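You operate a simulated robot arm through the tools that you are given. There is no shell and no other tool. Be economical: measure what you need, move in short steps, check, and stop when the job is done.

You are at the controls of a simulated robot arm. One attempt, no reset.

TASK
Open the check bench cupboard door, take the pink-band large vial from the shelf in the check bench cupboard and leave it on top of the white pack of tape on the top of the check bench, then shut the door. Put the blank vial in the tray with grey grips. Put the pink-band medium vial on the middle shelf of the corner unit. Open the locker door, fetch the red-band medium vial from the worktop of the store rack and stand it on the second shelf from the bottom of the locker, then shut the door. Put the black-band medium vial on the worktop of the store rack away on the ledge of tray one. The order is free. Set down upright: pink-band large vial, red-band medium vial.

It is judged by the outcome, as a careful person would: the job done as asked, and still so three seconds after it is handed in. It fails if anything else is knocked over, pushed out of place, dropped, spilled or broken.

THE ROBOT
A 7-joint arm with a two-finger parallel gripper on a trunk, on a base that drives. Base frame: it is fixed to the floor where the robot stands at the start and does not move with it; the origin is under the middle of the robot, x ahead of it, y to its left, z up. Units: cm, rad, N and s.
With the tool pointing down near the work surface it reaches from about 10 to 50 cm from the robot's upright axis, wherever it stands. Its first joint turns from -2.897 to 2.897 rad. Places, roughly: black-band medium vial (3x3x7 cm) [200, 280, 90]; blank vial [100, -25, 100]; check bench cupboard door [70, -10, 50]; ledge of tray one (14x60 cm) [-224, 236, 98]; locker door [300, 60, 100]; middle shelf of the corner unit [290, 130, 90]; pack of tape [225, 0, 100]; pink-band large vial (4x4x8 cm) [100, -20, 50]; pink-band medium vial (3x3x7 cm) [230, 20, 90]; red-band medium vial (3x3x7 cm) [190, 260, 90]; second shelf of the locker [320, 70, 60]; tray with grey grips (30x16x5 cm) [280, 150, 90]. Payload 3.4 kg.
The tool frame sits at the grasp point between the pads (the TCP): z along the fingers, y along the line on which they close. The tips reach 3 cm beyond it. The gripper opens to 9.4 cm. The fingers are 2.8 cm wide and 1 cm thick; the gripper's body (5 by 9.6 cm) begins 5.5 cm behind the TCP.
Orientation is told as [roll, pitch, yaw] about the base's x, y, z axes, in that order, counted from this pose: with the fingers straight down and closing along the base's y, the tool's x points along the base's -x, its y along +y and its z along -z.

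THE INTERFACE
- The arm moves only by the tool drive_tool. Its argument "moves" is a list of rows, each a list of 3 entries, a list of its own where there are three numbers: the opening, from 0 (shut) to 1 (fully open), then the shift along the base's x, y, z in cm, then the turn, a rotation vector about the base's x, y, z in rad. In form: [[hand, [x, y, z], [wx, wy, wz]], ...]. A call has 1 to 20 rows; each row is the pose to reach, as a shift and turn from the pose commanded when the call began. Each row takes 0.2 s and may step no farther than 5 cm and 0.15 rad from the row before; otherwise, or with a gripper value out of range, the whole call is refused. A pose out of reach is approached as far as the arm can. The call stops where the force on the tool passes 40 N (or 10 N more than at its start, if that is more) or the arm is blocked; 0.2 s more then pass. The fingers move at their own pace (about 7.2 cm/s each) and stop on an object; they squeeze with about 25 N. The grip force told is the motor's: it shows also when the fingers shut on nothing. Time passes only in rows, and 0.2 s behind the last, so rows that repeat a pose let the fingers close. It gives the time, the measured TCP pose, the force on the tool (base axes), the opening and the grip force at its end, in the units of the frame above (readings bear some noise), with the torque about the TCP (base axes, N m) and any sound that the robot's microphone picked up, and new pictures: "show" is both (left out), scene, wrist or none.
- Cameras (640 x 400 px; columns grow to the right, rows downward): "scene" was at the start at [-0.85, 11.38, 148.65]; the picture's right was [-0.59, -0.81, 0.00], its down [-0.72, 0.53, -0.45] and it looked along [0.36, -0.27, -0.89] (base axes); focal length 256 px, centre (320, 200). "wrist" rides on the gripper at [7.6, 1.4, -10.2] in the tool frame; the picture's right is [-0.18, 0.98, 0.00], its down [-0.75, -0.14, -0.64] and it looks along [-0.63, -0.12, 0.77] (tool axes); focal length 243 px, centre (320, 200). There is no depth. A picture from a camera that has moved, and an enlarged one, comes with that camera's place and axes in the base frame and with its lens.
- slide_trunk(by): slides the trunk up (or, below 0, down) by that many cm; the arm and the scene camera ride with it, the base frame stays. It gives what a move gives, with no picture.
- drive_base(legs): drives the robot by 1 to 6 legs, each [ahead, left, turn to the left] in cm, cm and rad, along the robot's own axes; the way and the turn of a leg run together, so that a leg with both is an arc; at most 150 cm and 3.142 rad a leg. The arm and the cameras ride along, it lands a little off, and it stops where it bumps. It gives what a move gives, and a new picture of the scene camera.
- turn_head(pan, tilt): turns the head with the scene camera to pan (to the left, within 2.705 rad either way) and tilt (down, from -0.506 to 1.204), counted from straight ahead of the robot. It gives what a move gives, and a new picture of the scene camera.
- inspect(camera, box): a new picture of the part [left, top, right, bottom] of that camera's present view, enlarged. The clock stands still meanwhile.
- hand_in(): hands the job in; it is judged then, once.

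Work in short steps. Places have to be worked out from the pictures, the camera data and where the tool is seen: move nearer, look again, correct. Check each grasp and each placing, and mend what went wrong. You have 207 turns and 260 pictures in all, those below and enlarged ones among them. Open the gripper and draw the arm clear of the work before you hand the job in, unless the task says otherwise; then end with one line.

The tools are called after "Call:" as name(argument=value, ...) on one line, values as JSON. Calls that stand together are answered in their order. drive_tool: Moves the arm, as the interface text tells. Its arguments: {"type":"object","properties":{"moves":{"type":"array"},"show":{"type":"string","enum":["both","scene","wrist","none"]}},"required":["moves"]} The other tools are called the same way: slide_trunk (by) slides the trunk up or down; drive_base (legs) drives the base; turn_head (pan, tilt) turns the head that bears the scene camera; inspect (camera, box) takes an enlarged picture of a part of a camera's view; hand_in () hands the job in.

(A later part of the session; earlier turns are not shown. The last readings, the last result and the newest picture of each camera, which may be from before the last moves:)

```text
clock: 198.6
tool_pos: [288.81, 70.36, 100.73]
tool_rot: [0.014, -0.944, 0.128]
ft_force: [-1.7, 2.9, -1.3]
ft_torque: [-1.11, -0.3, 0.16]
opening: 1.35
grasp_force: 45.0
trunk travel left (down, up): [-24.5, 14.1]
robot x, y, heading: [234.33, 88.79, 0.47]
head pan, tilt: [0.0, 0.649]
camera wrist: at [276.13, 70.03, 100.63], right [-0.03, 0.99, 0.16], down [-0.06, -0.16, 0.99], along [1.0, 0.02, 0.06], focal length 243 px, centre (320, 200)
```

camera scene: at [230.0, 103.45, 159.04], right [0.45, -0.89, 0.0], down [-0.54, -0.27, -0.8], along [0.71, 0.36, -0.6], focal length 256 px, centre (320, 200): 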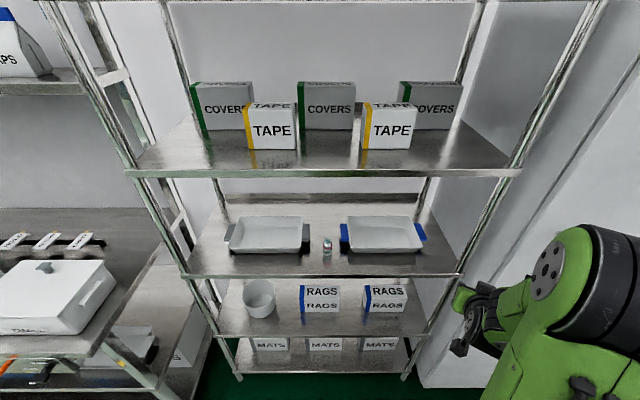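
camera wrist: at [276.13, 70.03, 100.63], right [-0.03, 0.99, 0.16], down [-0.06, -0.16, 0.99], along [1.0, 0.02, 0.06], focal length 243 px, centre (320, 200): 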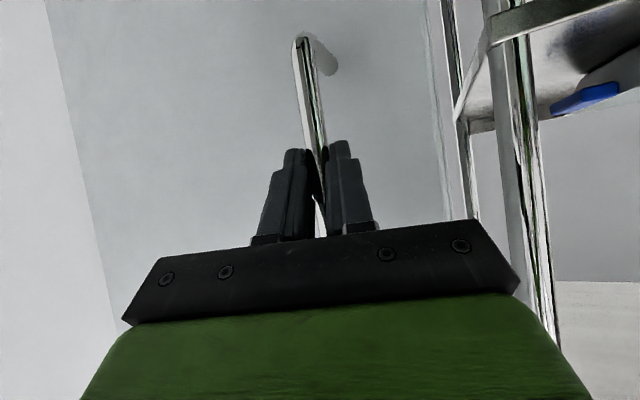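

Bar gripped. Pull along the door's arc (hinge on the far right, radius ≈38 cm).

Call:
drive_tool(moves=[[0, [-1.2, -0.9, 0], [0, 0, 0.04]], [0, [-2.45, -1.8, 0], [0, 0, 0.08]], [0, [-3.9, -3.05, 0], [0, 0, 0.13]], [0, [-5.3, -4.35, 0], [0, 0, 0.18]], [0, [-6.6, -5.7, 0], [0, 0, 0.23]], [0, [-7.8, -7.1, 0], [0, 0, 0.28]], [0, [-9, -8.6, 0], [0, 0, 0.33]], [0, [-10.05, -10.1, 0], [0, 0, 0.38]], [0, [-11.1, -11.7, 0], [0, 0, 0.43]], [0, [-12, -13.4, 0], [0, 0, 0.48]], [0, [-12.9, -15.1, 0], [0, 0, 0.53]], [0, [-13.6, -16.8, 0], [0, 0, 0.58]], [0, [-14.3, -18.6, 0], [0, 0, 0.63]], [0, [-14.8, -20.4, 0], [0, 0, 0.68]]], show="wrist")

```text
clock: 201.7
tool_pos: [274.52, 50.46, 100.88]
tool_rot: [0.026, -0.943, 0.797]
ft_force: [10.0, -4.2, -15.7]
ft_torque: [-0.88, -1.28, -0.3]
opening: 1.41
grasp_force: 45.0
out of reach, approached as far as the arm can: row 14
trunk travel left (down, up): [-24.5, 14.1]
robot x, y, heading: [234.1, 88.24, 0.465]
head pan, tilt: [0.0, 0.649]
stopped in row 14: the force on the tool passed its limit at 44 N (the readings are from after the stop); the commanded pose is now the measured one
camera wrist: at [264.87, 42.09, 100.78], right [-0.64, 0.75, 0.16], down [0.06, -0.16, 0.98], along [0.76, 0.64, 0.06], focal length 243 px, centre (320, 200)
```

wrist: 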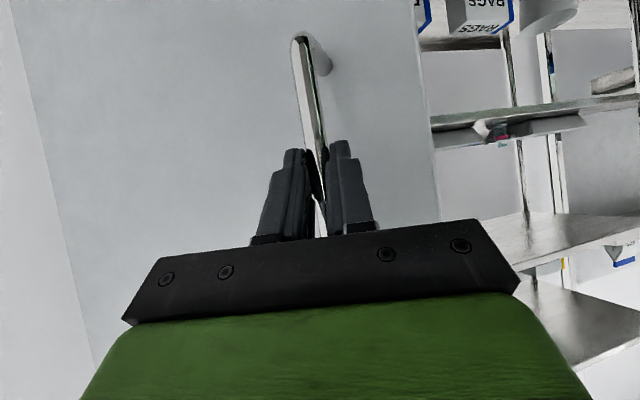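

Door is ~40° open. I release, back off, and drive the base left to carry the hand around the door edge.

Call:
drive_tool(moves=[[0.35, [0, 0, 0], [0, 0, 0]], [0.35, [0, 0, 0], [0, 0, 0]], [0.35, [-2.5, -2.5, 0.5], [0, 0, 0]], [0.35, [-4.5, -4.6, 1], [0, 0, -0.05]]], show="none")

Call:
drive_base(legs=[[-3, 24, 0]])

Call:
turn_head(pan=-0.7, tilt=0.7)

```text
clock: 202.7
tool_pos: [269.16, 47.17, 101.92]
tool_rot: [0.024, -0.947, 0.749]
ft_force: [0.3, 0.9, 0.6]
ft_torque: [-0.01, -0.01, -0.03]
opening: 3.29
grasp_force: 0.2
out of reach, approached as far as the arm can: row 3, 4
trunk travel left (down, up): [-24.5, 14.1]
robot x, y, heading: [234.25, 88.67, 0.465]
head pan, tilt: [0.0, 0.649]
```

```text
clock: 204.5
tool_pos: [255.63, 67.6, 101.88]
tool_rot: [0.024, -0.946, 0.757]
ft_force: [0.6, -0.3, 0.0]
ft_torque: [0.0, 0.0, 0.0]
opening: 3.3
grasp_force: 0.1
trunk travel left (down, up): [-24.5, 14.1]
robot x, y, heading: [220.74, 109.32, 0.477]
head pan, tilt: [0.0, 0.649]
camera scene: at [216.11, 123.78, 159.01], right [0.46, -0.89, 0.0], down [-0.54, -0.28, -0.8], along [0.71, 0.36, -0.6], focal length 256 px, centre (320, 200)
```

scene: 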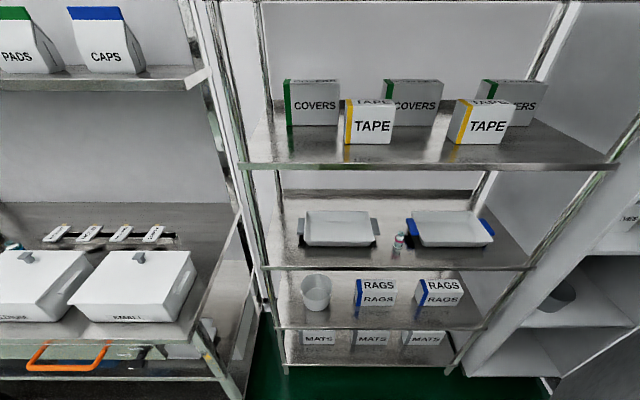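

```text
clock: 205.6
tool_pos: [255.82, 67.53, 101.93]
tool_rot: [0.025, -0.946, 0.755]
ft_force: [-0.5, -0.1, 0.3]
ft_torque: [-0.01, 0.01, 0.03]
opening: 3.27
grasp_force: 0.1
trunk travel left (down, up): [-24.5, 14.1]
robot x, y, heading: [220.34, 109.04, 0.476]
head pan, tilt: [-0.7, 0.7]
camera scene: at [216.77, 117.78, 158.59], right [-0.22, -0.98, 0.0], down [-0.63, 0.14, -0.76], along [0.75, -0.17, -0.64], focal length 256 px, centre (320, 200)
```

scene: 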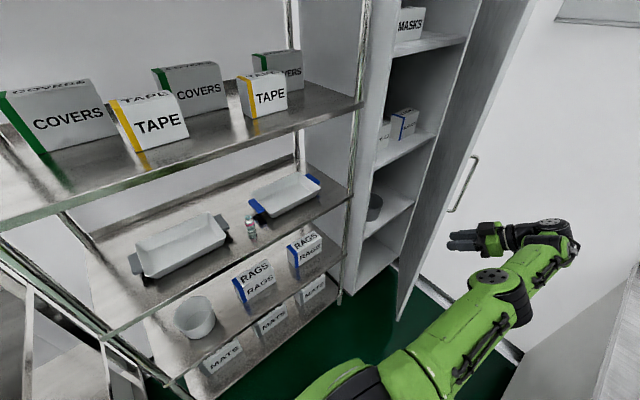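

Clear view of the locker: the shelf with the bowl is the second from the bottom (z≈58). The door needs to open wider; I turn the hand so it can push from inside.

Call:
drive_tool(moves=[[0.2, [0, 1, 0], [0, 0, -0.13]], [0.2, [0, 2, 0], [0, 0, -0.26]], [0.1, [0, 2, 0], [0, 0, -0.39]], [0.0, [0, 2, 0], [0, 0, -0.52]], [0.0, [0, 2, 0], [0, 0, -0.65]], [0.0, [0, 2, 0], [0, 0, -0.78]], [0.0, [0, 2, 0], [0, 0, -0.91]], [0.0, [0, 2, 0], [0, 0, -1.04]], [0.0, [0, 2, 0], [0, 0, -1.17]]], show="none")

Call:
drive_base(legs=[[20, 0, 0]])

```text
clock: 207.6
tool_pos: [255.76, 69.68, 102.09]
tool_rot: [0.023, -0.946, -0.415]
ft_force: [-0.5, 0.6, -0.4]
ft_torque: [0.03, -0.02, 0.02]
opening: 0.0
grasp_force: 25.7
trunk travel left (down, up): [-24.5, 14.1]
robot x, y, heading: [220.64, 108.87, 0.479]
head pan, tilt: [-0.7, 0.7]
```

```text
clock: 209.2
tool_pos: [274.22, 79.11, 101.89]
tool_rot: [0.023, -0.945, -0.412]
ft_force: [1.8, 0.5, 0.2]
ft_torque: [-0.03, 0.0, 0.01]
opening: 0.01
grasp_force: 25.2
trunk travel left (down, up): [-24.5, 14.1]
robot x, y, heading: [239.02, 118.55, 0.482]
head pan, tilt: [-0.7, 0.7]
camera scene: at [235.24, 127.32, 158.59], right [-0.22, -0.98, 0.0], down [-0.63, 0.14, -0.76], along [0.75, -0.17, -0.64], focal length 256 px, centre (320, 200)
```

scene: 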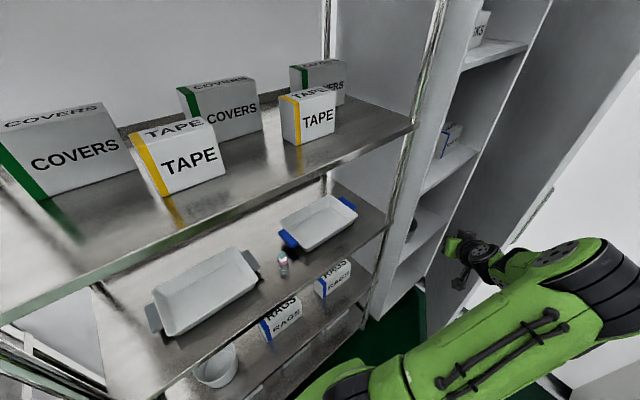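

Hand is now on the inside of the door line. Strafe right to bring it in, then push the door by backing.

Call:
drive_base(legs=[[0, -25, 0]])

```text
clock: 211.0
tool_pos: [285.52, 56.51, 101.81]
tool_rot: [0.024, -0.946, -0.418]
ft_force: [-0.8, -0.7, 0.4]
ft_torque: [0.01, 0.0, 0.0]
opening: 0.0
grasp_force: 24.7
trunk travel left (down, up): [-24.5, 14.1]
robot x, y, heading: [250.41, 96.02, 0.473]
head pan, tilt: [-0.7, 0.7]
camera scene: at [246.68, 104.77, 158.6], right [-0.23, -0.97, 0.0], down [-0.63, 0.15, -0.76], along [0.74, -0.17, -0.64], focal length 256 px, centre (320, 200)
```

scene: 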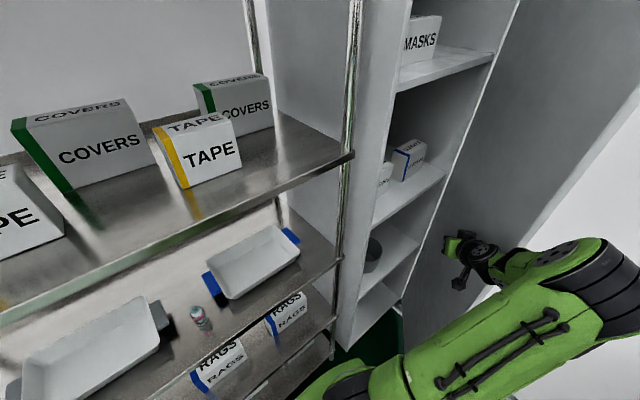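

Push: drive backward and right.

Call:
drive_base(legs=[[-16, -8, 0]])

```text
clock: 212.5
tool_pos: [274.8, 42.16, 101.84]
tool_rot: [0.03, -0.945, -0.42]
ft_force: [0.2, 0.7, -0.6]
ft_torque: [0.02, -0.07, 0.01]
opening: 0.02
grasp_force: 24.8
trunk travel left (down, up): [-24.5, 14.1]
robot x, y, heading: [240.11, 81.49, 0.474]
head pan, tilt: [-0.7, 0.7]
camera scene: at [236.0, 90.41, 158.59], right [-0.22, -0.97, 0.0], down [-0.63, 0.15, -0.77], along [0.75, -0.17, -0.64], focal length 256 px, centre (320, 200)
```

scene: 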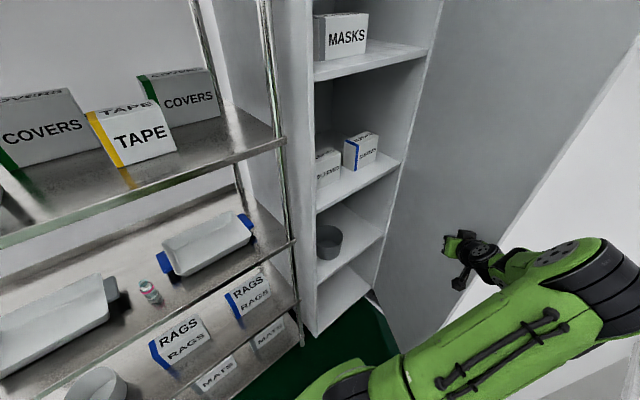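

Door is at ~65°. A bit more push with the arm.

Call:
drive_tool(moves=[[0, [-1.5, -2, 0], [0, 0, 0]], [0, [-3, -4.2, 0], [0, 0, 0]], [0, [-4.5, -6.4, 0], [0, 0, 0]], [0, [-6, -8.6, 0], [0, 0, 0]], [0, [-7.5, -10.8, 0], [0, 0, 0]]], show="scene")

```text
clock: 213.7
tool_pos: [267.42, 31.24, 101.82]
tool_rot: [0.024, -0.945, -0.416]
ft_force: [-0.7, -0.1, 1.1]
ft_torque: [0.01, -0.01, 0.02]
opening: 0.0
grasp_force: 25.1
trunk travel left (down, up): [-24.5, 14.1]
robot x, y, heading: [240.02, 81.65, 0.476]
head pan, tilt: [-0.7, 0.7]
camera scene: at [236.06, 90.48, 158.59], right [-0.22, -0.97, 0.0], down [-0.63, 0.15, -0.77], along [0.75, -0.17, -0.64], focal length 256 px, centre (320, 200)
```

scene: 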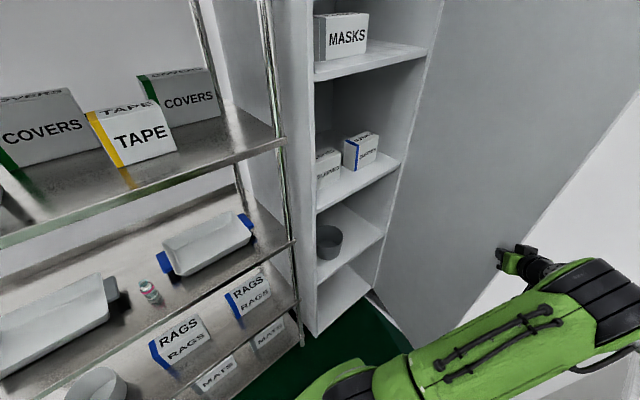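

Door fully open. Now to the store rack: I drive left along the wall and back a bit, then bring the arm to the front.

Call:
drive_base(legs=[[0, 60, 0], [-28, 0, 0], [0, 110, 0]])

Call:
drive_tool(moves=[[0.4, [4, 2.5, 1], [0, 0, 0.08]], [0.4, [7.5, 5.5, 2], [0, 0, 0.16]], [0.4, [10.5, 9, 3], [0, 0, 0.24]], [0.4, [13.5, 12.5, 4], [0, 0, 0.32]], [0.4, [16, 16.5, 5], [0, 0, 0.4]], [0.4, [18, 20.5, 6], [0, 0, 0.48]], [0.4, [19.5, 24.8, 7], [0, 0, 0.56]], [0.4, [20.5, 29.2, 8], [0, 0, 0.64]], [0.4, [21.3, 33.7, 8], [0, 0, 0.72]], [0.4, [21.5, 38.2, 8], [0, 0, 0.8]], [0.4, [21.5, 42.8, 8], [0, 0, 0.88]], [0.4, [21, 47.3, 8], [0, 0, 0.9]], [0.4, [20.2, 51.8, 8], [0, 0, 0.9]], [0.4, [19, 56.2, 8], [0, 0, 0.9]], [0.4, [17.6, 60.5, 8], [0, 0, 0.9]], [0.4, [15.9, 64.7, 8], [0, 0, 0.9]]], show="scene")

```text
clock: 223.8
tool_pos: [166.14, 168.54, 101.98]
tool_rot: [0.023, -0.945, -0.398]
ft_force: [-0.2, 0.6, 0.2]
ft_torque: [-0.04, -0.04, -0.02]
opening: 0.01
grasp_force: 25.1
trunk travel left (down, up): [-24.5, 14.1]
robot x, y, heading: [137.84, 218.34, 0.491]
head pan, tilt: [-0.7, 0.7]
camera scene: at [133.71, 227.16, 158.58], right [-0.21, -0.98, 0.0], down [-0.63, 0.13, -0.77], along [0.75, -0.16, -0.64], focal length 256 px, centre (320, 200)
```

scene: 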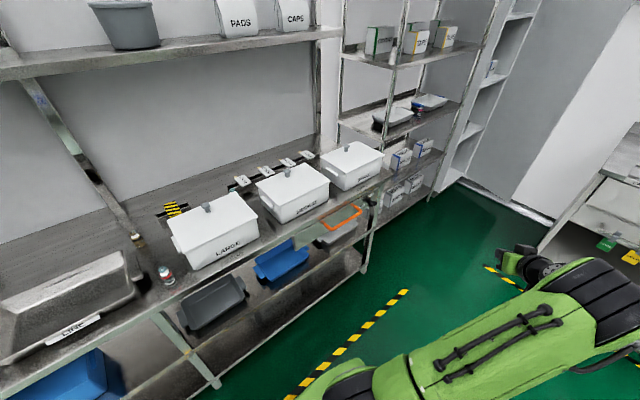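

```text
clock: 227.2
tool_pos: [181.72, 233.43, 109.75]
tool_rot: [0.024, -0.947, 0.503]
ft_force: [-0.9, -0.1, 0.0]
ft_torque: [-0.03, 0.0, 0.01]
opening: 3.75
grasp_force: 0.2
trunk travel left (down, up): [-24.5, 14.1]
robot x, y, heading: [137.78, 218.39, 0.49]
head pan, tilt: [-0.7, 0.7]
camera scene: at [133.65, 227.29, 158.57], right [-0.21, -0.98, 0.0], down [-0.63, 0.13, -0.77], along [0.75, -0.16, -0.64], focal length 256 px, centre (320, 200)
```

scene: 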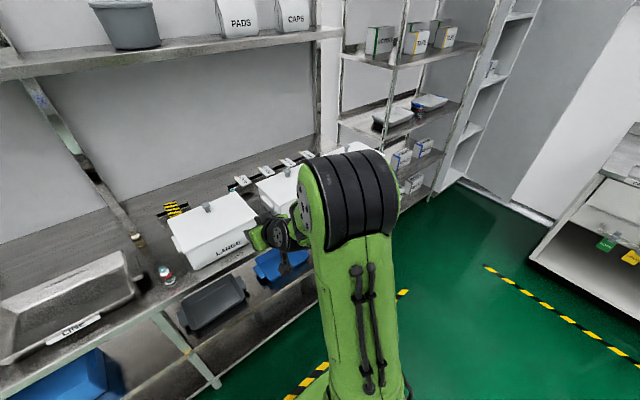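

Posture is nominal. Two small vials stand on the rack worktop at left; I look straight at them.

Call:
turn_head(pan=0.3, tilt=0.75)

Call:
inspect(camera="scene", box=[160, 100, 480, 300])

```text
clock: 228.5
tool_pos: [181.99, 233.37, 109.75]
tool_rot: [0.025, -0.946, 0.501]
ft_force: [-0.2, -0.2, 0.2]
ft_torque: [0.04, 0.01, 0.0]
opening: 3.77
grasp_force: 0.0
trunk travel left (down, up): [-24.5, 14.1]
robot x, y, heading: [138.03, 218.49, 0.493]
head pan, tilt: [0.3, 0.75]
camera scene: at [131.26, 234.79, 158.16], right [0.71, -0.7, 0.0], down [-0.48, -0.48, -0.73], along [0.51, 0.52, -0.68], focal length 256 px, centre (320, 200)
```

scene: 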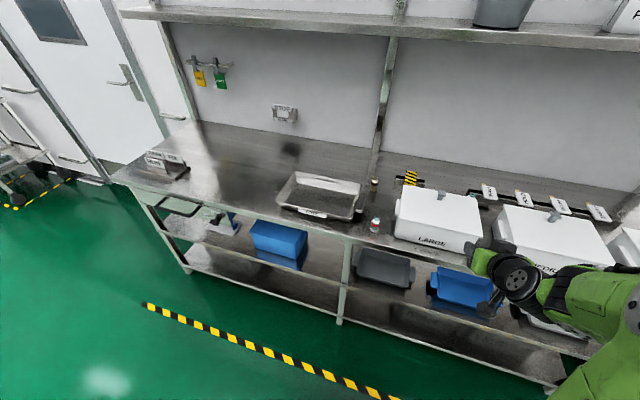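

```text
2.00 times, centred on (320, 200) of scene
camera zoom: at [131.26, 234.79, 158.16], right [0.71, -0.7, 0.0], down [-0.48, -0.48, -0.73], along [0.51, 0.52, -0.68], focal length 511 px, centre (320, 200)
```

zoom: 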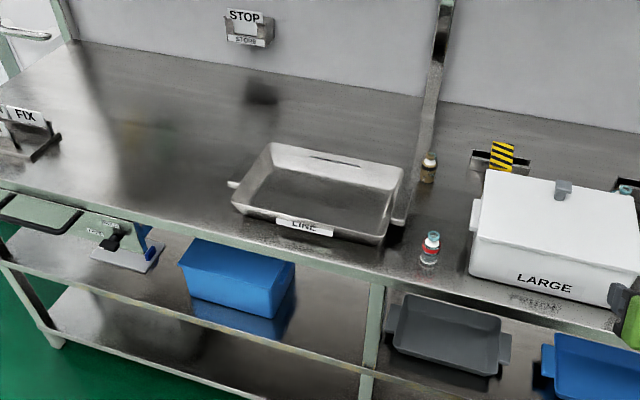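

Red vial ≈ (185.5,263), black-band vial ≈ (203,276). I strafe left 24 cm and lower the trunk for the red one.

Call:
drive_base(legs=[[0, 24, 0]])

Call:
slide_trunk(by=-10)

Call:
inspect(camera="wrist", box=[0, 0, 640, 400])

```text
clock: 230.3
tool_pos: [170.6, 254.63, 109.8]
tool_rot: [0.023, -0.947, 0.5]
ft_force: [0.3, -0.2, 0.3]
ft_torque: [-0.01, 0.0, -0.02]
opening: 3.77
grasp_force: 0.0
trunk travel left (down, up): [-24.5, 14.1]
robot x, y, heading: [126.47, 239.38, 0.492]
head pan, tilt: [0.3, 0.75]
camera scene: at [119.91, 256.11, 158.14], right [0.71, -0.7, 0.0], down [-0.48, -0.49, -0.73], along [0.52, 0.52, -0.68], focal length 256 px, centre (320, 200)
```

scene: 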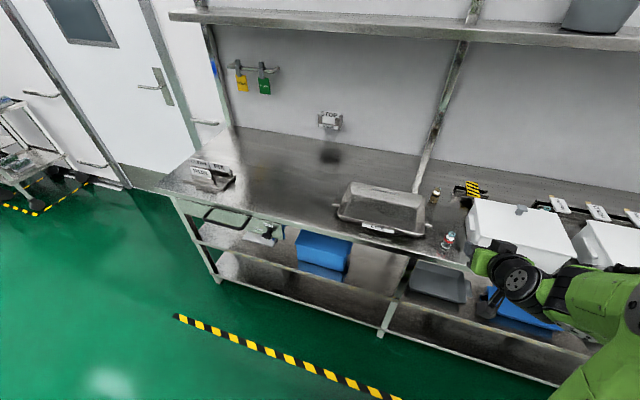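

```text
clock: 231.6
tool_pos: [170.65, 254.6, 99.88]
tool_rot: [0.023, -0.946, 0.499]
ft_force: [0.3, 0.7, 0.5]
ft_torque: [0.01, 0.0, -0.01]
opening: 3.76
grasp_force: 0.2
trunk travel left (down, up): [-14.5, 24.1]
robot x, y, heading: [126.47, 239.26, 0.491]
head pan, tilt: [0.3, 0.75]
```

```text
1.00 times, centred on (320, 200) of wrist (not enlarged: the box is as wide or as high as the picture)
camera zoom: at [158.9, 249.37, 99.7], right [-0.39, 0.9, 0.16], down [0.01, -0.17, 0.98], along [0.92, 0.39, 0.06], focal length 243 px, centre (320, 200)
```

zoom: 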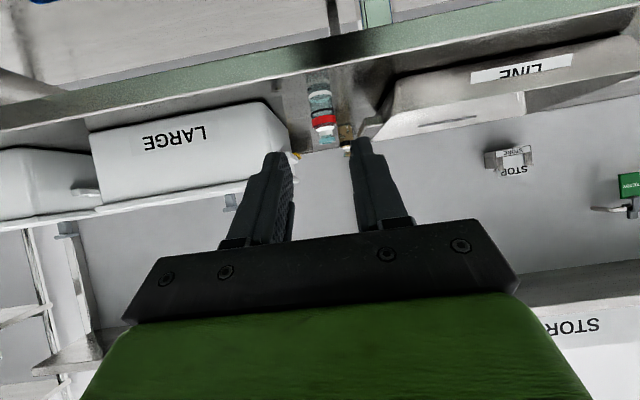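

Red vial is straight ahead, base z≈89. Advance with open fingers.

Call:
drive_tool(moves=[[0.6, [2, 1.1, -3], [0, 0, 0]], [0.6, [4.5, 2.6, -6], [0, 0, 0]], [0.6, [8.5, 4.9, -6.6], [0, 0, 0]], [0.6, [12, 6.9, -6.7], [0, 0, 0]], [0.6, [14.2, 8.1, -6.7], [0, 0, 0]], [0.6, [14.2, 8.1, -6.7], [0, 0, 0]]], show="wrist")

```text
clock: 233.0
tool_pos: [184.87, 262.69, 93.11]
tool_rot: [0.024, -0.946, 0.498]
ft_force: [-0.2, -0.2, -0.7]
ft_torque: [0.02, -0.01, -0.01]
opening: 5.62
grasp_force: 0.0
trunk travel left (down, up): [-14.5, 24.1]
robot x, y, heading: [126.82, 239.55, 0.491]
head pan, tilt: [0.3, 0.75]
camera wrist: at [173.17, 257.55, 92.95], right [-0.39, 0.9, 0.16], down [0.01, -0.17, 0.98], along [0.92, 0.39, 0.06], focal length 243 px, centre (320, 200)
```

wrist: 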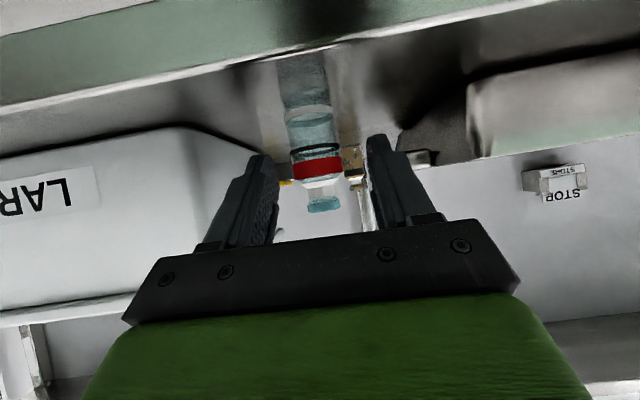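

Between the fingers. Close and lift.

Call:
drive_tool(moves=[[0.3, [0, 0, 0], [0, 0, 0]], [0.15, [0, 0, 0], [0, 0, 0]], [0.05, [0, 0, 0], [0, 0, 0]], [0.05, [0, 0, 0], [0, 0, 0]], [0.05, [0, 0, 2], [0, 0, 0]], [0.05, [0, 0, 5], [0, 0, 0]], [0.05, [-2, -1.1, 8], [0, 0, 0]], [0.05, [-5, -2.8, 11], [0, 0, 0]], [0.05, [-9, -5, 13], [0, 0, 0]]], show="wrist")

```text
clock: 235.0
tool_pos: [175.54, 257.4, 106.17]
tool_rot: [0.024, -0.946, 0.501]
ft_force: [-0.3, 0.1, -0.4]
ft_torque: [0.0, 0.02, -0.02]
opening: 2.81
grasp_force: 25.1
trunk travel left (down, up): [-14.5, 24.1]
robot x, y, heading: [126.69, 239.62, 0.489]
head pan, tilt: [0.3, 0.75]
camera wrist: at [163.83, 252.27, 106.05], right [-0.39, 0.9, 0.16], down [0.01, -0.18, 0.98], along [0.92, 0.39, 0.06], focal length 243 px, centre (320, 200)
```

wrist: 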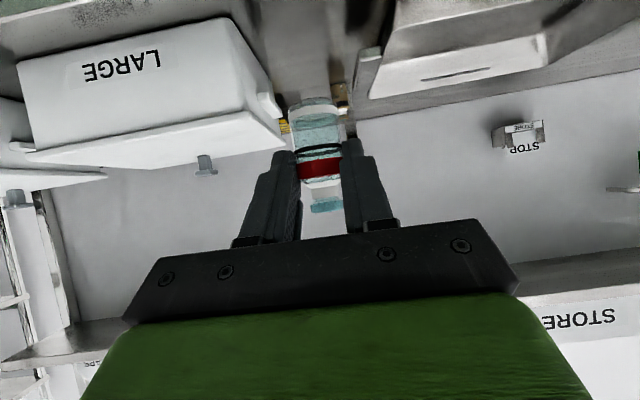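

Red-band vial in hand. I swing the arm to my right-front, lower it to shelf height, then drive to the locker.

Call:
drive_tool(moves=[[0.05, [1.3, -4, 0], [0, 0, -0.08]], [0.05, [2.3, -8.1, 0], [0, 0, -0.16]], [0.05, [2.9, -12.3, 0], [0, 0, -0.24]], [0.05, [3.2, -16.6, 0], [0, 0, -0.32]], [0.05, [3.1, -20.8, 0], [0, 0, -0.4]], [0.05, [2.7, -25, 0], [0, 0, -0.48]], [0.05, [1.9, -29.1, 0], [0, 0, -0.56]]], show="none")

Call:
drive_base(legs=[[-12, 0, 0], [0, -130, 0]])

Call:
slide_trunk(by=-14.4)

Call:
drive_tool(moves=[[0.05, [0, 0, -4], [0, 0, 0]], [0.05, [0, 0, -8], [0, 0, 0]], [0.05, [0, 0, -12], [0, 0, 0]], [0.05, [0, 0, -16], [0, 0, 0]], [0.05, [0, 0, -20], [0, 0, 0]], [0.05, [0, 0, -24], [0, 0, 0]]], show="scene")

```text
clock: 236.6
tool_pos: [177.62, 228.68, 106.23]
tool_rot: [0.026, -0.945, -0.063]
ft_force: [0.4, -0.7, 0.2]
ft_torque: [-0.03, 0.0, 0.01]
opening: 2.79
grasp_force: 25.4
trunk travel left (down, up): [-14.5, 24.1]
robot x, y, heading: [126.47, 239.38, 0.488]
head pan, tilt: [0.3, 0.75]
```

```text
clock: 244.0
tool_pos: [227.68, 107.11, 106.15]
tool_rot: [0.026, -0.946, -0.07]
ft_force: [-0.3, -0.7, -1.3]
ft_torque: [-0.04, -0.02, -0.01]
opening: 2.78
grasp_force: 25.5
trunk travel left (down, up): [-14.5, 24.1]
robot x, y, heading: [176.52, 118.67, 0.483]
head pan, tilt: [0.3, 0.75]
camera scene: at [170.21, 135.03, 148.25], right [0.7, -0.71, 0.0], down [-0.49, -0.48, -0.73], along [0.52, 0.51, -0.68], focal length 256 px, centre (320, 200)
```

scene: 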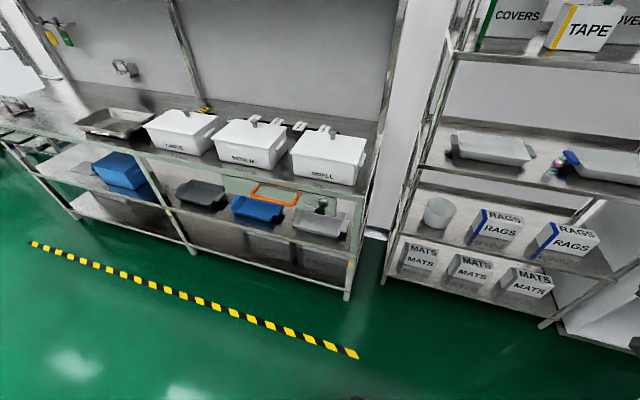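

```text
clock: 245.7
tool_pos: [227.67, 107.02, 91.82]
tool_rot: [0.024, -0.947, -0.072]
ft_force: [0.1, 0.3, -0.3]
ft_torque: [-0.02, -0.01, 0.0]
opening: 2.79
grasp_force: 24.9
trunk travel left (down, up): [-0.1, 38.5]
robot x, y, heading: [176.67, 118.81, 0.482]
head pan, tilt: [0.3, 0.75]
```

```text
clock: 247.1
tool_pos: [227.81, 107.19, 67.66]
tool_rot: [0.027, -0.946, -0.072]
ft_force: [0.1, 0.5, 0.3]
ft_torque: [0.02, 0.0, 0.01]
opening: 2.79
grasp_force: 25.1
trunk travel left (down, up): [-0.1, 38.5]
robot x, y, heading: [176.5, 118.45, 0.48]
head pan, tilt: [0.3, 0.75]
camera scene: at [170.22, 135.06, 133.87], right [0.7, -0.71, 0.0], down [-0.49, -0.48, -0.73], along [0.52, 0.51, -0.68], focal length 256 px, centre (320, 200)
```

scene: 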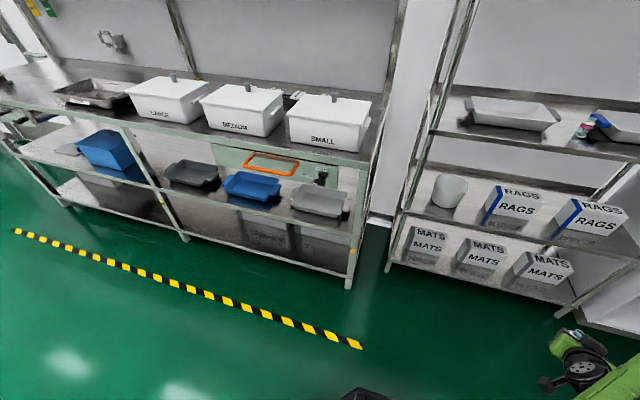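

Now ahead to the gap line and strafe right into the gap, stopping short of the locker side panel first.

Call:
drive_base(legs=[[36, 0, 0], [0, -50, 0]])

Call:
turn_head(pan=-0.4, tilt=0.75)

```text
clock: 252.0
tool_pos: [282.68, 78.94, 67.76]
tool_rot: [0.024, -0.947, -0.082]
ft_force: [-0.4, -1.2, -0.3]
ft_torque: [-0.01, 0.0, -0.02]
opening: 2.79
grasp_force: 24.8
trunk travel left (down, up): [-0.1, 38.5]
robot x, y, heading: [231.72, 91.07, 0.467]
head pan, tilt: [0.3, 0.75]
camera scene: at [225.59, 107.44, 133.87], right [0.69, -0.72, 0.0], down [-0.49, -0.47, -0.73], along [0.53, 0.51, -0.68], focal length 256 px, centre (320, 200)
```

scene: 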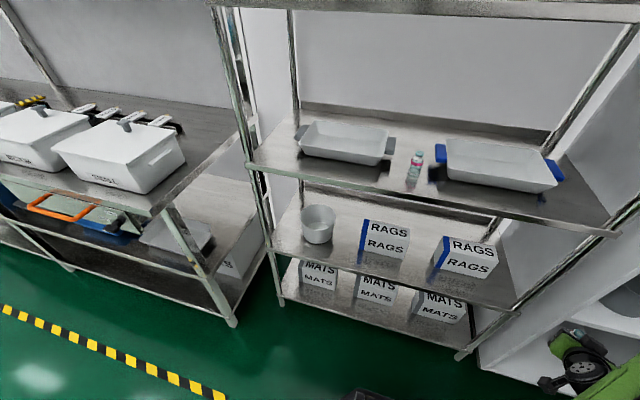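

```text
clock: 253.1
tool_pos: [282.83, 78.83, 67.64]
tool_rot: [0.025, -0.946, -0.084]
ft_force: [0.3, -0.4, 0.1]
ft_torque: [-0.02, 0.0, -0.01]
opening: 2.78
grasp_force: 25.6
trunk travel left (down, up): [-0.1, 38.5]
robot x, y, heading: [231.71, 90.73, 0.468]
head pan, tilt: [-0.4, 0.75]
camera scene: at [227.88, 102.27, 133.86], right [0.07, -1.0, 0.0], down [-0.68, -0.05, -0.73], along [0.73, 0.05, -0.68], focal length 256 px, centre (320, 200)
```

scene: 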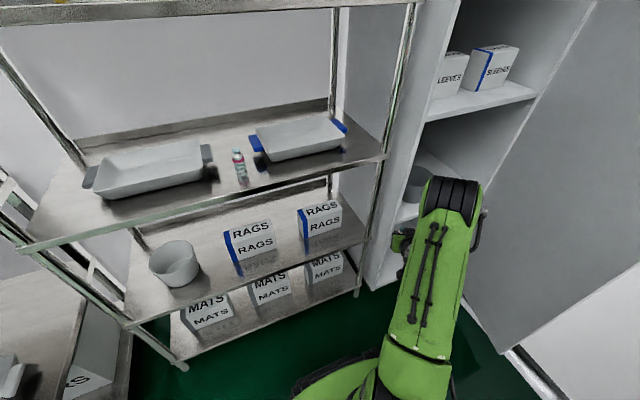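

Tool is just left of the locker. Strafe right 26 cm and look with the wrist camera.

Call:
drive_base(legs=[[0, -26, 0]])

Call:
inspect(camera="wrist", box=[0, 0, 640, 400])

```text
clock: 254.9
tool_pos: [294.39, 55.62, 67.64]
tool_rot: [0.025, -0.947, -0.084]
ft_force: [0.0, -0.3, -0.6]
ft_torque: [0.02, 0.01, -0.02]
opening: 2.78
grasp_force: 25.1
trunk travel left (down, up): [-0.1, 38.5]
robot x, y, heading: [243.74, 67.6, 0.465]
head pan, tilt: [-0.4, 0.75]
camera scene: at [239.58, 79.06, 133.87], right [0.07, -1.0, 0.0], down [-0.68, -0.04, -0.73], along [0.73, 0.05, -0.68], focal length 256 px, centre (320, 200)
```

scene: 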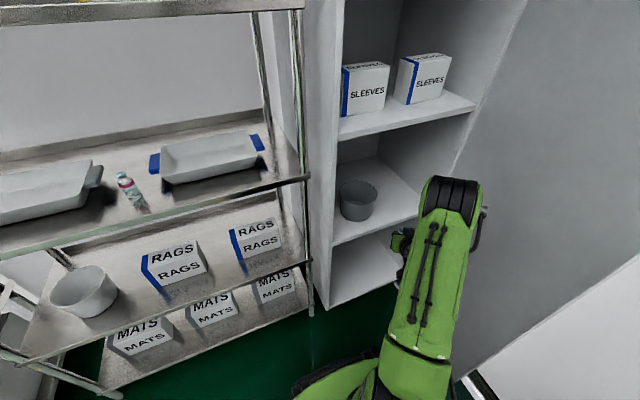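

```text
1.00 times, centred on (320, 200) of wrist (not enlarged: the box is as wide or as high as the picture)
camera zoom: at [281.85, 57.87, 67.56], right [0.17, 0.97, 0.16], down [-0.09, -0.15, 0.98], along [0.98, -0.18, 0.06], focal length 243 px, centre (320, 200)
```

zoom: 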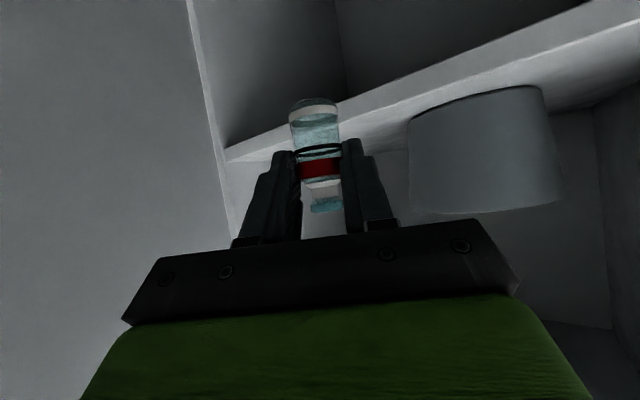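

Shelf top z≈62.5, bowl at left, right part free. I raise 3 cm, and drive 5 cm ahead.

Call:
drive_tool(moves=[[0.05, [0, -0.7, 1.5], [0, 0, 0]], [0.05, [0, -1.5, 3.2], [0, 0, 0]]], show="none")

Call:
drive_base(legs=[[5, 0, 0]])

Call:
inspect(camera="wrist", box=[0, 0, 640, 400])

```text
clock: 255.5
tool_pos: [294.34, 54.07, 70.89]
tool_rot: [0.023, -0.944, -0.083]
ft_force: [-0.9, 0.0, -0.7]
ft_torque: [0.01, -0.01, -0.02]
opening: 2.78
grasp_force: 24.8
trunk travel left (down, up): [-0.1, 38.5]
robot x, y, heading: [243.48, 67.73, 0.469]
head pan, tilt: [-0.4, 0.75]
```

```text
clock: 256.4
tool_pos: [298.98, 56.4, 70.8]
tool_rot: [0.024, -0.945, -0.084]
ft_force: [0.8, 0.0, -0.2]
ft_torque: [0.01, -0.01, 0.01]
opening: 2.76
grasp_force: 24.9
trunk travel left (down, up): [-0.1, 38.5]
robot x, y, heading: [247.78, 69.77, 0.466]
head pan, tilt: [-0.4, 0.75]
camera scene: at [244.06, 81.36, 133.86], right [0.07, -1.0, 0.0], down [-0.68, -0.05, -0.73], along [0.73, 0.05, -0.68], focal length 256 px, centre (320, 200)
```

scene: 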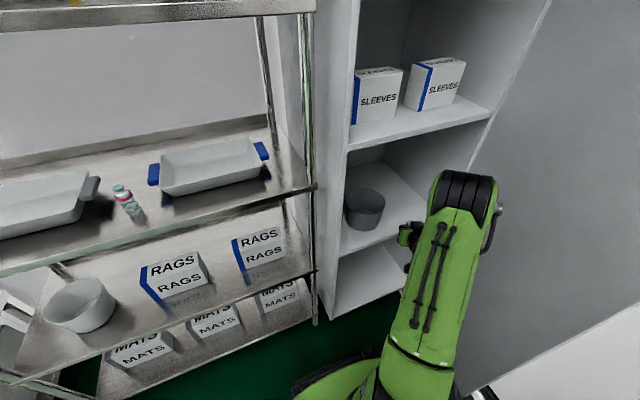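

```text
1.00 times, centred on (320, 200) of wrist (not enlarged: the box is as wide or as high as the picture)
camera zoom: at [286.27, 58.65, 70.75], right [0.17, 0.97, 0.16], down [-0.09, -0.15, 0.98], along [0.98, -0.18, 0.06], focal length 243 px, centre (320, 200)
```

zoom: 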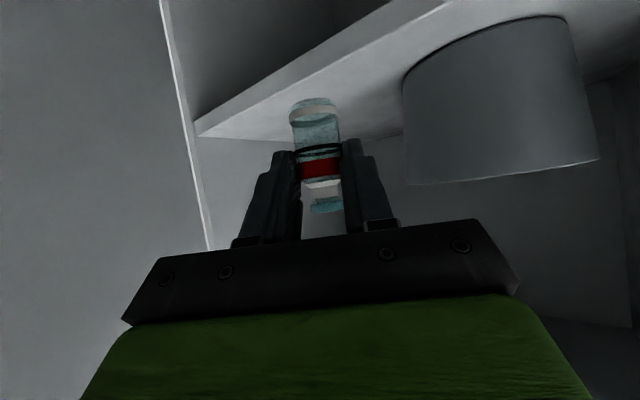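

Clear. Advance 14 cm into the right-hand free area, then lower to the shelf.

Call:
drive_tool(moves=[[0.05, [3.6, -1, 0], [0, 0, 0]], [0.05, [7.2, -1.2, 0], [0, 0, 0]], [0.05, [10.8, -1.2, 0], [0, 0, 0]], [0.05, [14, -1.0, 0], [0, 0, 0]], [0.05, [14, -1.0, -1.5], [0, 0, 0]], [0.05, [14, -1.0, -2.5], [0, 0, 0]]], show="wrist")

```text
clock: 257.8
tool_pos: [312.81, 55.45, 68.43]
tool_rot: [0.025, -0.948, -0.083]
ft_force: [0.4, -1.0, 0.0]
ft_torque: [-0.01, 0.03, 0.0]
opening: 2.81
grasp_force: 24.9
trunk travel left (down, up): [-0.1, 38.5]
robot x, y, heading: [247.76, 69.83, 0.467]
head pan, tilt: [-0.4, 0.75]
camera wrist: at [300.26, 57.66, 68.35], right [0.17, 0.97, 0.16], down [-0.09, -0.15, 0.98], along [0.98, -0.18, 0.06], focal length 243 px, centre (320, 200)
```

wrist: 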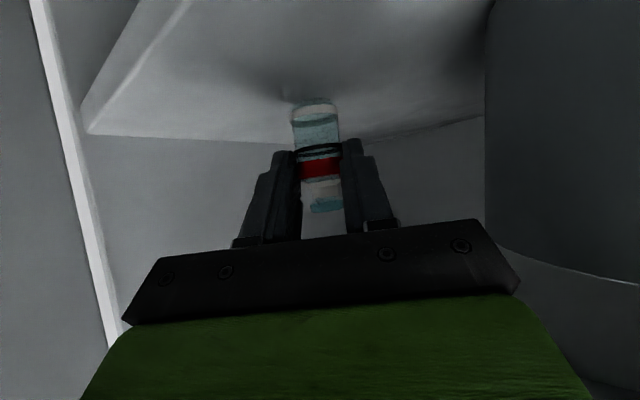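

Well inside, clear of bowl and wall. Lower to contact.

Call:
drive_tool(moves=[[0.05, [0, 0, -0.4], [0, 0, 0]], [0.05, [0, 0, -0.8], [0, 0, 0]], [0.05, [0, 0, -1.1], [0, 0, 0]], [0.05, [0, 0, -1.4], [0, 0, 0]]], show="none")

```text
clock: 258.8
tool_pos: [312.82, 55.49, 67.05]
tool_rot: [0.024, -0.945, -0.083]
ft_force: [0.4, -0.3, 1.1]
ft_torque: [0.01, -0.02, -0.03]
opening: 2.78
grasp_force: 25.0
trunk travel left (down, up): [-0.1, 38.5]
robot x, y, heading: [247.87, 70.24, 0.466]
head pan, tilt: [-0.4, 0.75]
```

Call:
drive_tool(moves=[[0.05, [0, 0, -0.3], [0, 0, 0]], [0.05, [0, 0, -0.6], [0, 0, 0]], [0.05, [0, 0, -0.6], [0, 0, 0]]], show="wrist")

```text
clock: 259.6
tool_pos: [312.74, 55.41, 66.76]
tool_rot: [0.025, -0.956, -0.082]
ft_force: [3.3, 0.2, 19.2]
ft_torque: [-0.04, -0.58, 0.01]
opening: 2.84
grasp_force: 25.5
trunk travel left (down, up): [-0.1, 38.5]
robot x, y, heading: [247.55, 69.62, 0.465]
head pan, tilt: [-0.4, 0.75]
camera wrist: at [300.28, 57.63, 66.5], right [0.17, 0.97, 0.16], down [-0.1, -0.15, 0.98], along [0.98, -0.18, 0.07], focal length 243 px, centre (320, 200)
```

wrist: 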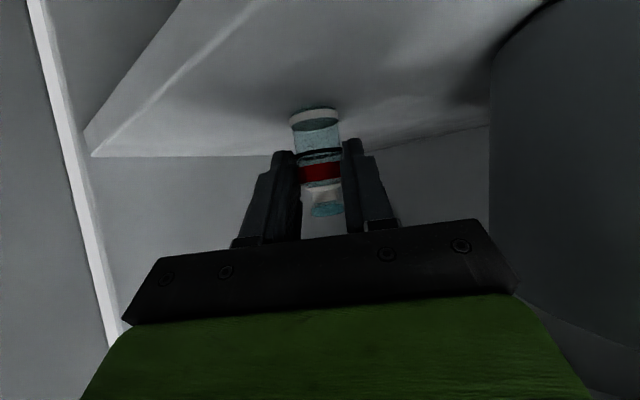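

Contact. Ease off, open, and retreat along the tool axis.

Call:
drive_tool(moves=[[0.05, [0, 0, 0.3], [0, 0, 0]], [0.35, [0, 0, 0.3], [0, 0, 0]], [0.48, [0, 0, 0.3], [0, 0, 0]], [0.48, [0, 0, 0.3], [0, 0, 0]], [0.48, [-2.5, 0.2, 1], [0, 0, 0]], [0.48, [-6, 0.5, 3], [0, 0, 0]], [0.48, [-10, 0.9, 5], [0, 0, 0]], [0.48, [-14, 1.2, 6], [0, 0, 0]]], show="wrist")

```text
clock: 261.4
tool_pos: [298.89, 56.65, 72.35]
tool_rot: [0.022, -0.947, -0.082]
ft_force: [-1.2, 0.4, 0.1]
ft_torque: [-0.02, 0.01, 0.0]
opening: 4.5
grasp_force: 0.0
trunk travel left (down, up): [-0.1, 38.5]
robot x, y, heading: [247.82, 70.04, 0.465]
head pan, tilt: [-0.4, 0.75]
camera wrist: at [286.34, 58.95, 72.19], right [0.17, 0.97, 0.16], down [-0.09, -0.15, 0.98], along [0.98, -0.18, 0.06], focal length 243 px, centre (320, 200)
```

wrist: 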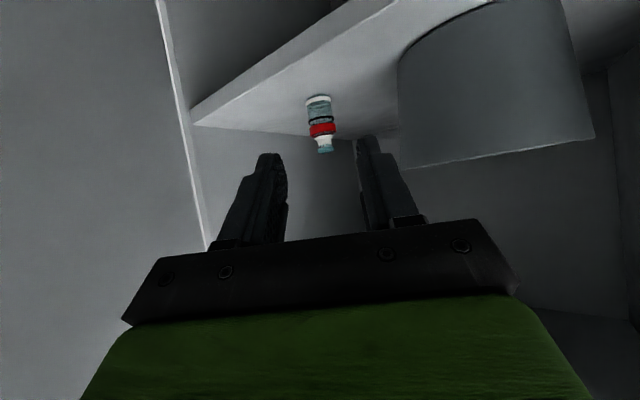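

The red-band vial stands upright on the second shelf. Now shut the locker: I move the base left a bit and take the hand around the door's free edge.

Call:
drive_base(legs=[[0, 12, 0]])

Call:
drive_tool(moves=[[0.1, [-2.7, -3.5, 0], [0, 0, -0.02]], [0, [-5.4, -6.9, 0], [0, 0, -0.04]], [0, [-8, -9.8, 0], [0, 0, -0.06]], [0, [-10.7, -12.7, 0], [0, 0, -0.08]], [0, [-13.3, -15.5, 0], [0, 0, -0.1]], [0, [-16, -17.6, 0], [0, 0, -0.12]], [0, [-18.6, -19.8, 0], [0, 0, -0.14]], [0, [-21.2, -21.9, 0], [0, 0, -0.16]], [0, [-23.9, -24.1, 0], [0, 0, -0.18]], [0, [-26.5, -26.3, 0], [0, 0, -0.2]], [0, [-29.2, -28.4, 0], [0, 0, -0.2]], [0, [-32, -31.6, 0], [0, 0, -0.2]], [0, [-34.9, -34.7, 0], [0, 0, -0.2]]], show="scene")

```text
clock: 262.7
tool_pos: [293.5, 67.34, 72.31]
tool_rot: [0.023, -0.946, -0.082]
ft_force: [0.5, -0.5, 0.5]
ft_torque: [-0.01, -0.01, 0.01]
opening: 4.5
grasp_force: 0.0
trunk travel left (down, up): [-0.1, 38.5]
robot x, y, heading: [242.27, 80.57, 0.469]
head pan, tilt: [-0.4, 0.75]
camera scene: at [238.61, 91.98, 133.86], right [0.07, -1.0, 0.0], down [-0.68, -0.05, -0.73], along [0.73, 0.05, -0.68], focal length 256 px, centre (320, 200)
```

scene: 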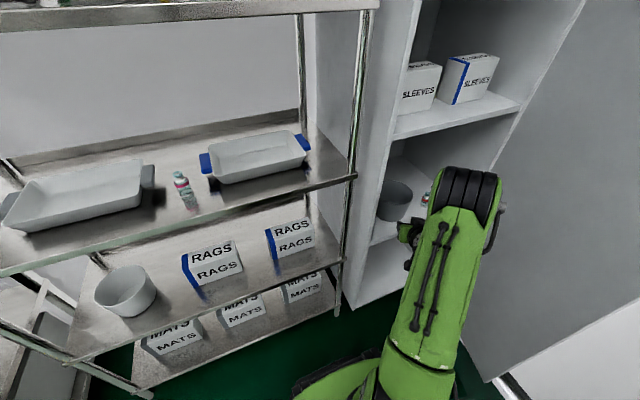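

```text
clock: 265.5
tool_pos: [258.67, 32.64, 72.32]
tool_rot: [0.027, -0.944, -0.282]
ft_force: [0.6, -0.1, 1.2]
ft_torque: [-0.01, 0.02, -0.01]
opening: 0.0
grasp_force: 25.2
trunk travel left (down, up): [-0.1, 38.5]
robot x, y, heading: [242.57, 80.57, 0.464]
head pan, tilt: [-0.4, 0.75]
camera scene: at [238.6, 91.89, 133.87], right [0.07, -1.0, 0.0], down [-0.68, -0.05, -0.73], along [0.73, 0.05, -0.68], focal length 256 px, centre (320, 200)
```

scene: 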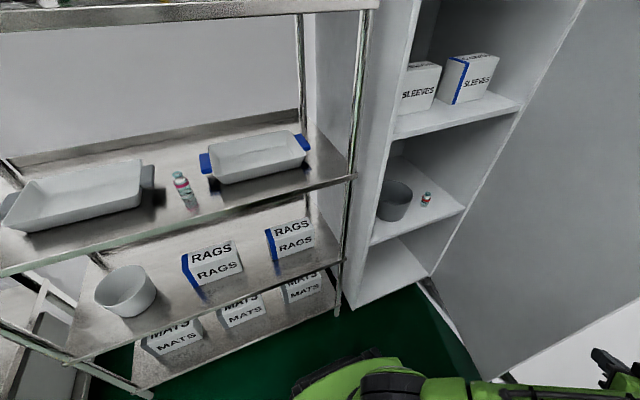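

Red vial visible, standing. Pan right to see the door's edge and the hand.

Call:
turn_head(pan=-1.2, tilt=0.8)

```text
clock: 266.6
tool_pos: [258.7, 32.74, 72.34]
tool_rot: [0.025, -0.945, -0.283]
ft_force: [-0.5, 0.7, 0.7]
ft_torque: [-0.02, 0.0, -0.01]
opening: 0.0
grasp_force: 24.8
trunk travel left (down, up): [-0.1, 38.5]
robot x, y, heading: [242.26, 80.88, 0.469]
head pan, tilt: [-1.201, 0.799]
camera scene: at [236.36, 85.95, 133.47], right [-0.67, -0.74, 0.0], down [-0.53, 0.48, -0.7], along [0.52, -0.47, -0.72], focal length 256 px, centre (320, 200)
```

scene: 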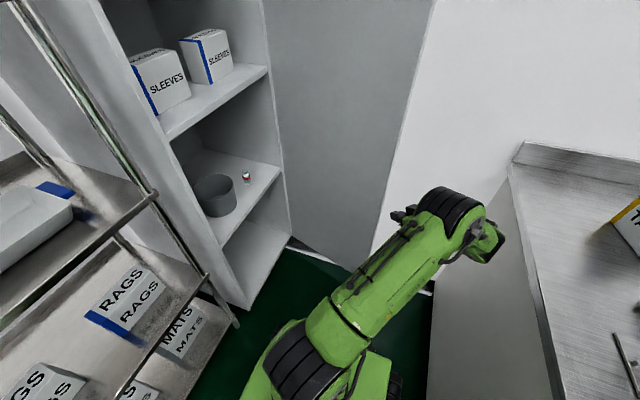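

The door is open past 90°, its handle against the wall. I need to catch its free edge: raise the trunk well above bench and handle height, then approach the edge with open fingers.

Call:
slide_trunk(by=38)

Call:
drive_tool(moves=[[0.5, [-0.5, -2, 3], [0, 0, 0.05]], [0.5, [-1, -4, 6], [0, 0, 0.1]], [0.5, [-2, -6, 9], [0, 0, 0.15]], [0.5, [-3, -8, 10], [0, 0, 0.2]], [0.5, [-4, -9, 10], [0, 0, 0.26]]], show="both")

```text
clock: 270.3
tool_pos: [258.73, 32.67, 110.23]
tool_rot: [0.027, -0.947, -0.283]
ft_force: [0.4, 0.4, 0.0]
ft_torque: [0.01, 0.01, -0.03]
opening: 0.0
grasp_force: 25.4
trunk travel left (down, up): [-38.1, 0.5]
robot x, y, heading: [242.33, 80.32, 0.471]
head pan, tilt: [-1.201, 0.799]
```

```text
clock: 271.5
tool_pos: [254.86, 24.16, 120.23]
tool_rot: [0.026, -0.947, -0.025]
ft_force: [0.8, 0.3, -0.3]
ft_torque: [0.02, -0.03, -0.01]
opening: 4.67
grasp_force: 0.0
out of reach, approached as far as the arm can: row 5
trunk travel left (down, up): [-38.1, 0.5]
robot x, y, heading: [242.46, 80.29, 0.466]
head pan, tilt: [-1.201, 0.799]
camera scene: at [236.39, 85.93, 171.39], right [-0.67, -0.74, 0.0], down [-0.53, 0.48, -0.7], along [0.52, -0.47, -0.72], focal length 256 px, centre (320, 200)
camera wrist: at [242.16, 25.55, 120.03], right [0.11, 0.98, 0.16], down [-0.08, -0.16, 0.98], along [0.99, -0.12, 0.06], focal length 243 px, centre (320, 200)
```

scene: 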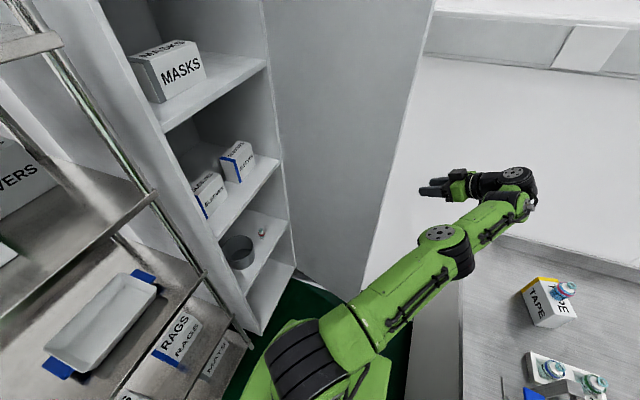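
wrist: 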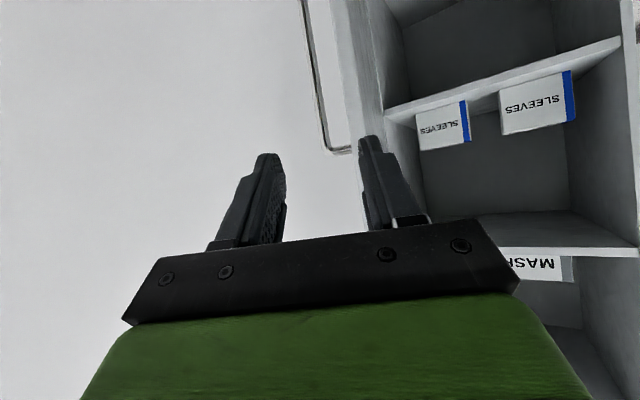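

Very good: from here the wrist camera sees the door edge-on at n≈−100 and the handle bar on its outer side (≈ u 255, n −107). I line up with the bar at z≈107 with narrowed fingers.

Call:
drive_tool(moves=[[0.3, [1.5, -1.5, -3], [0, 0, 0.03]], [0.3, [3, -3, -6], [0, 0, 0.06]], [0.3, [4.7, -4.5, -9], [0, 0, 0.09]], [0.3, [6.5, -6, -12], [0, 0, 0.12]], [0.3, [6.5, -6, -13], [0, 0, 0.12]]], show="wrist")

```text
clock: 272.7
tool_pos: [258.36, 25.56, 109.78]
tool_rot: [0.025, -0.944, 0.098]
ft_force: [0.2, 0.5, 0.0]
ft_torque: [0.01, -0.01, 0.01]
opening: 2.81
grasp_force: 0.0
out of reach, approached as far as the arm can: row 1, 2, 3, 4, 5
trunk travel left (down, up): [-38.1, 0.5]
robot x, y, heading: [242.71, 80.75, 0.467]
head pan, tilt: [-1.201, 0.799]
camera wrist: at [245.53, 25.49, 109.7], right [-0.01, 0.99, 0.16], down [-0.06, -0.16, 0.98], along [1.0, 0.0, 0.06], focal length 243 px, centre (320, 200)
```

wrist: 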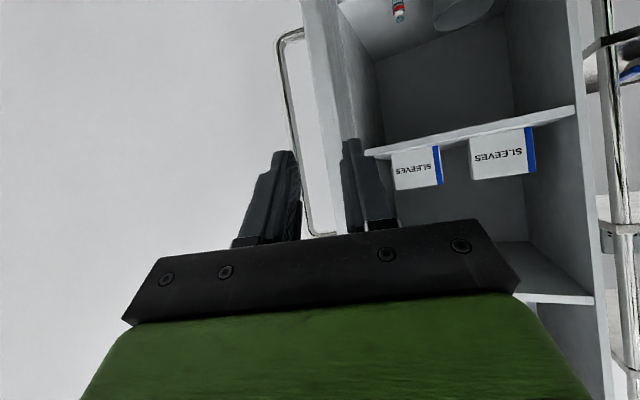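

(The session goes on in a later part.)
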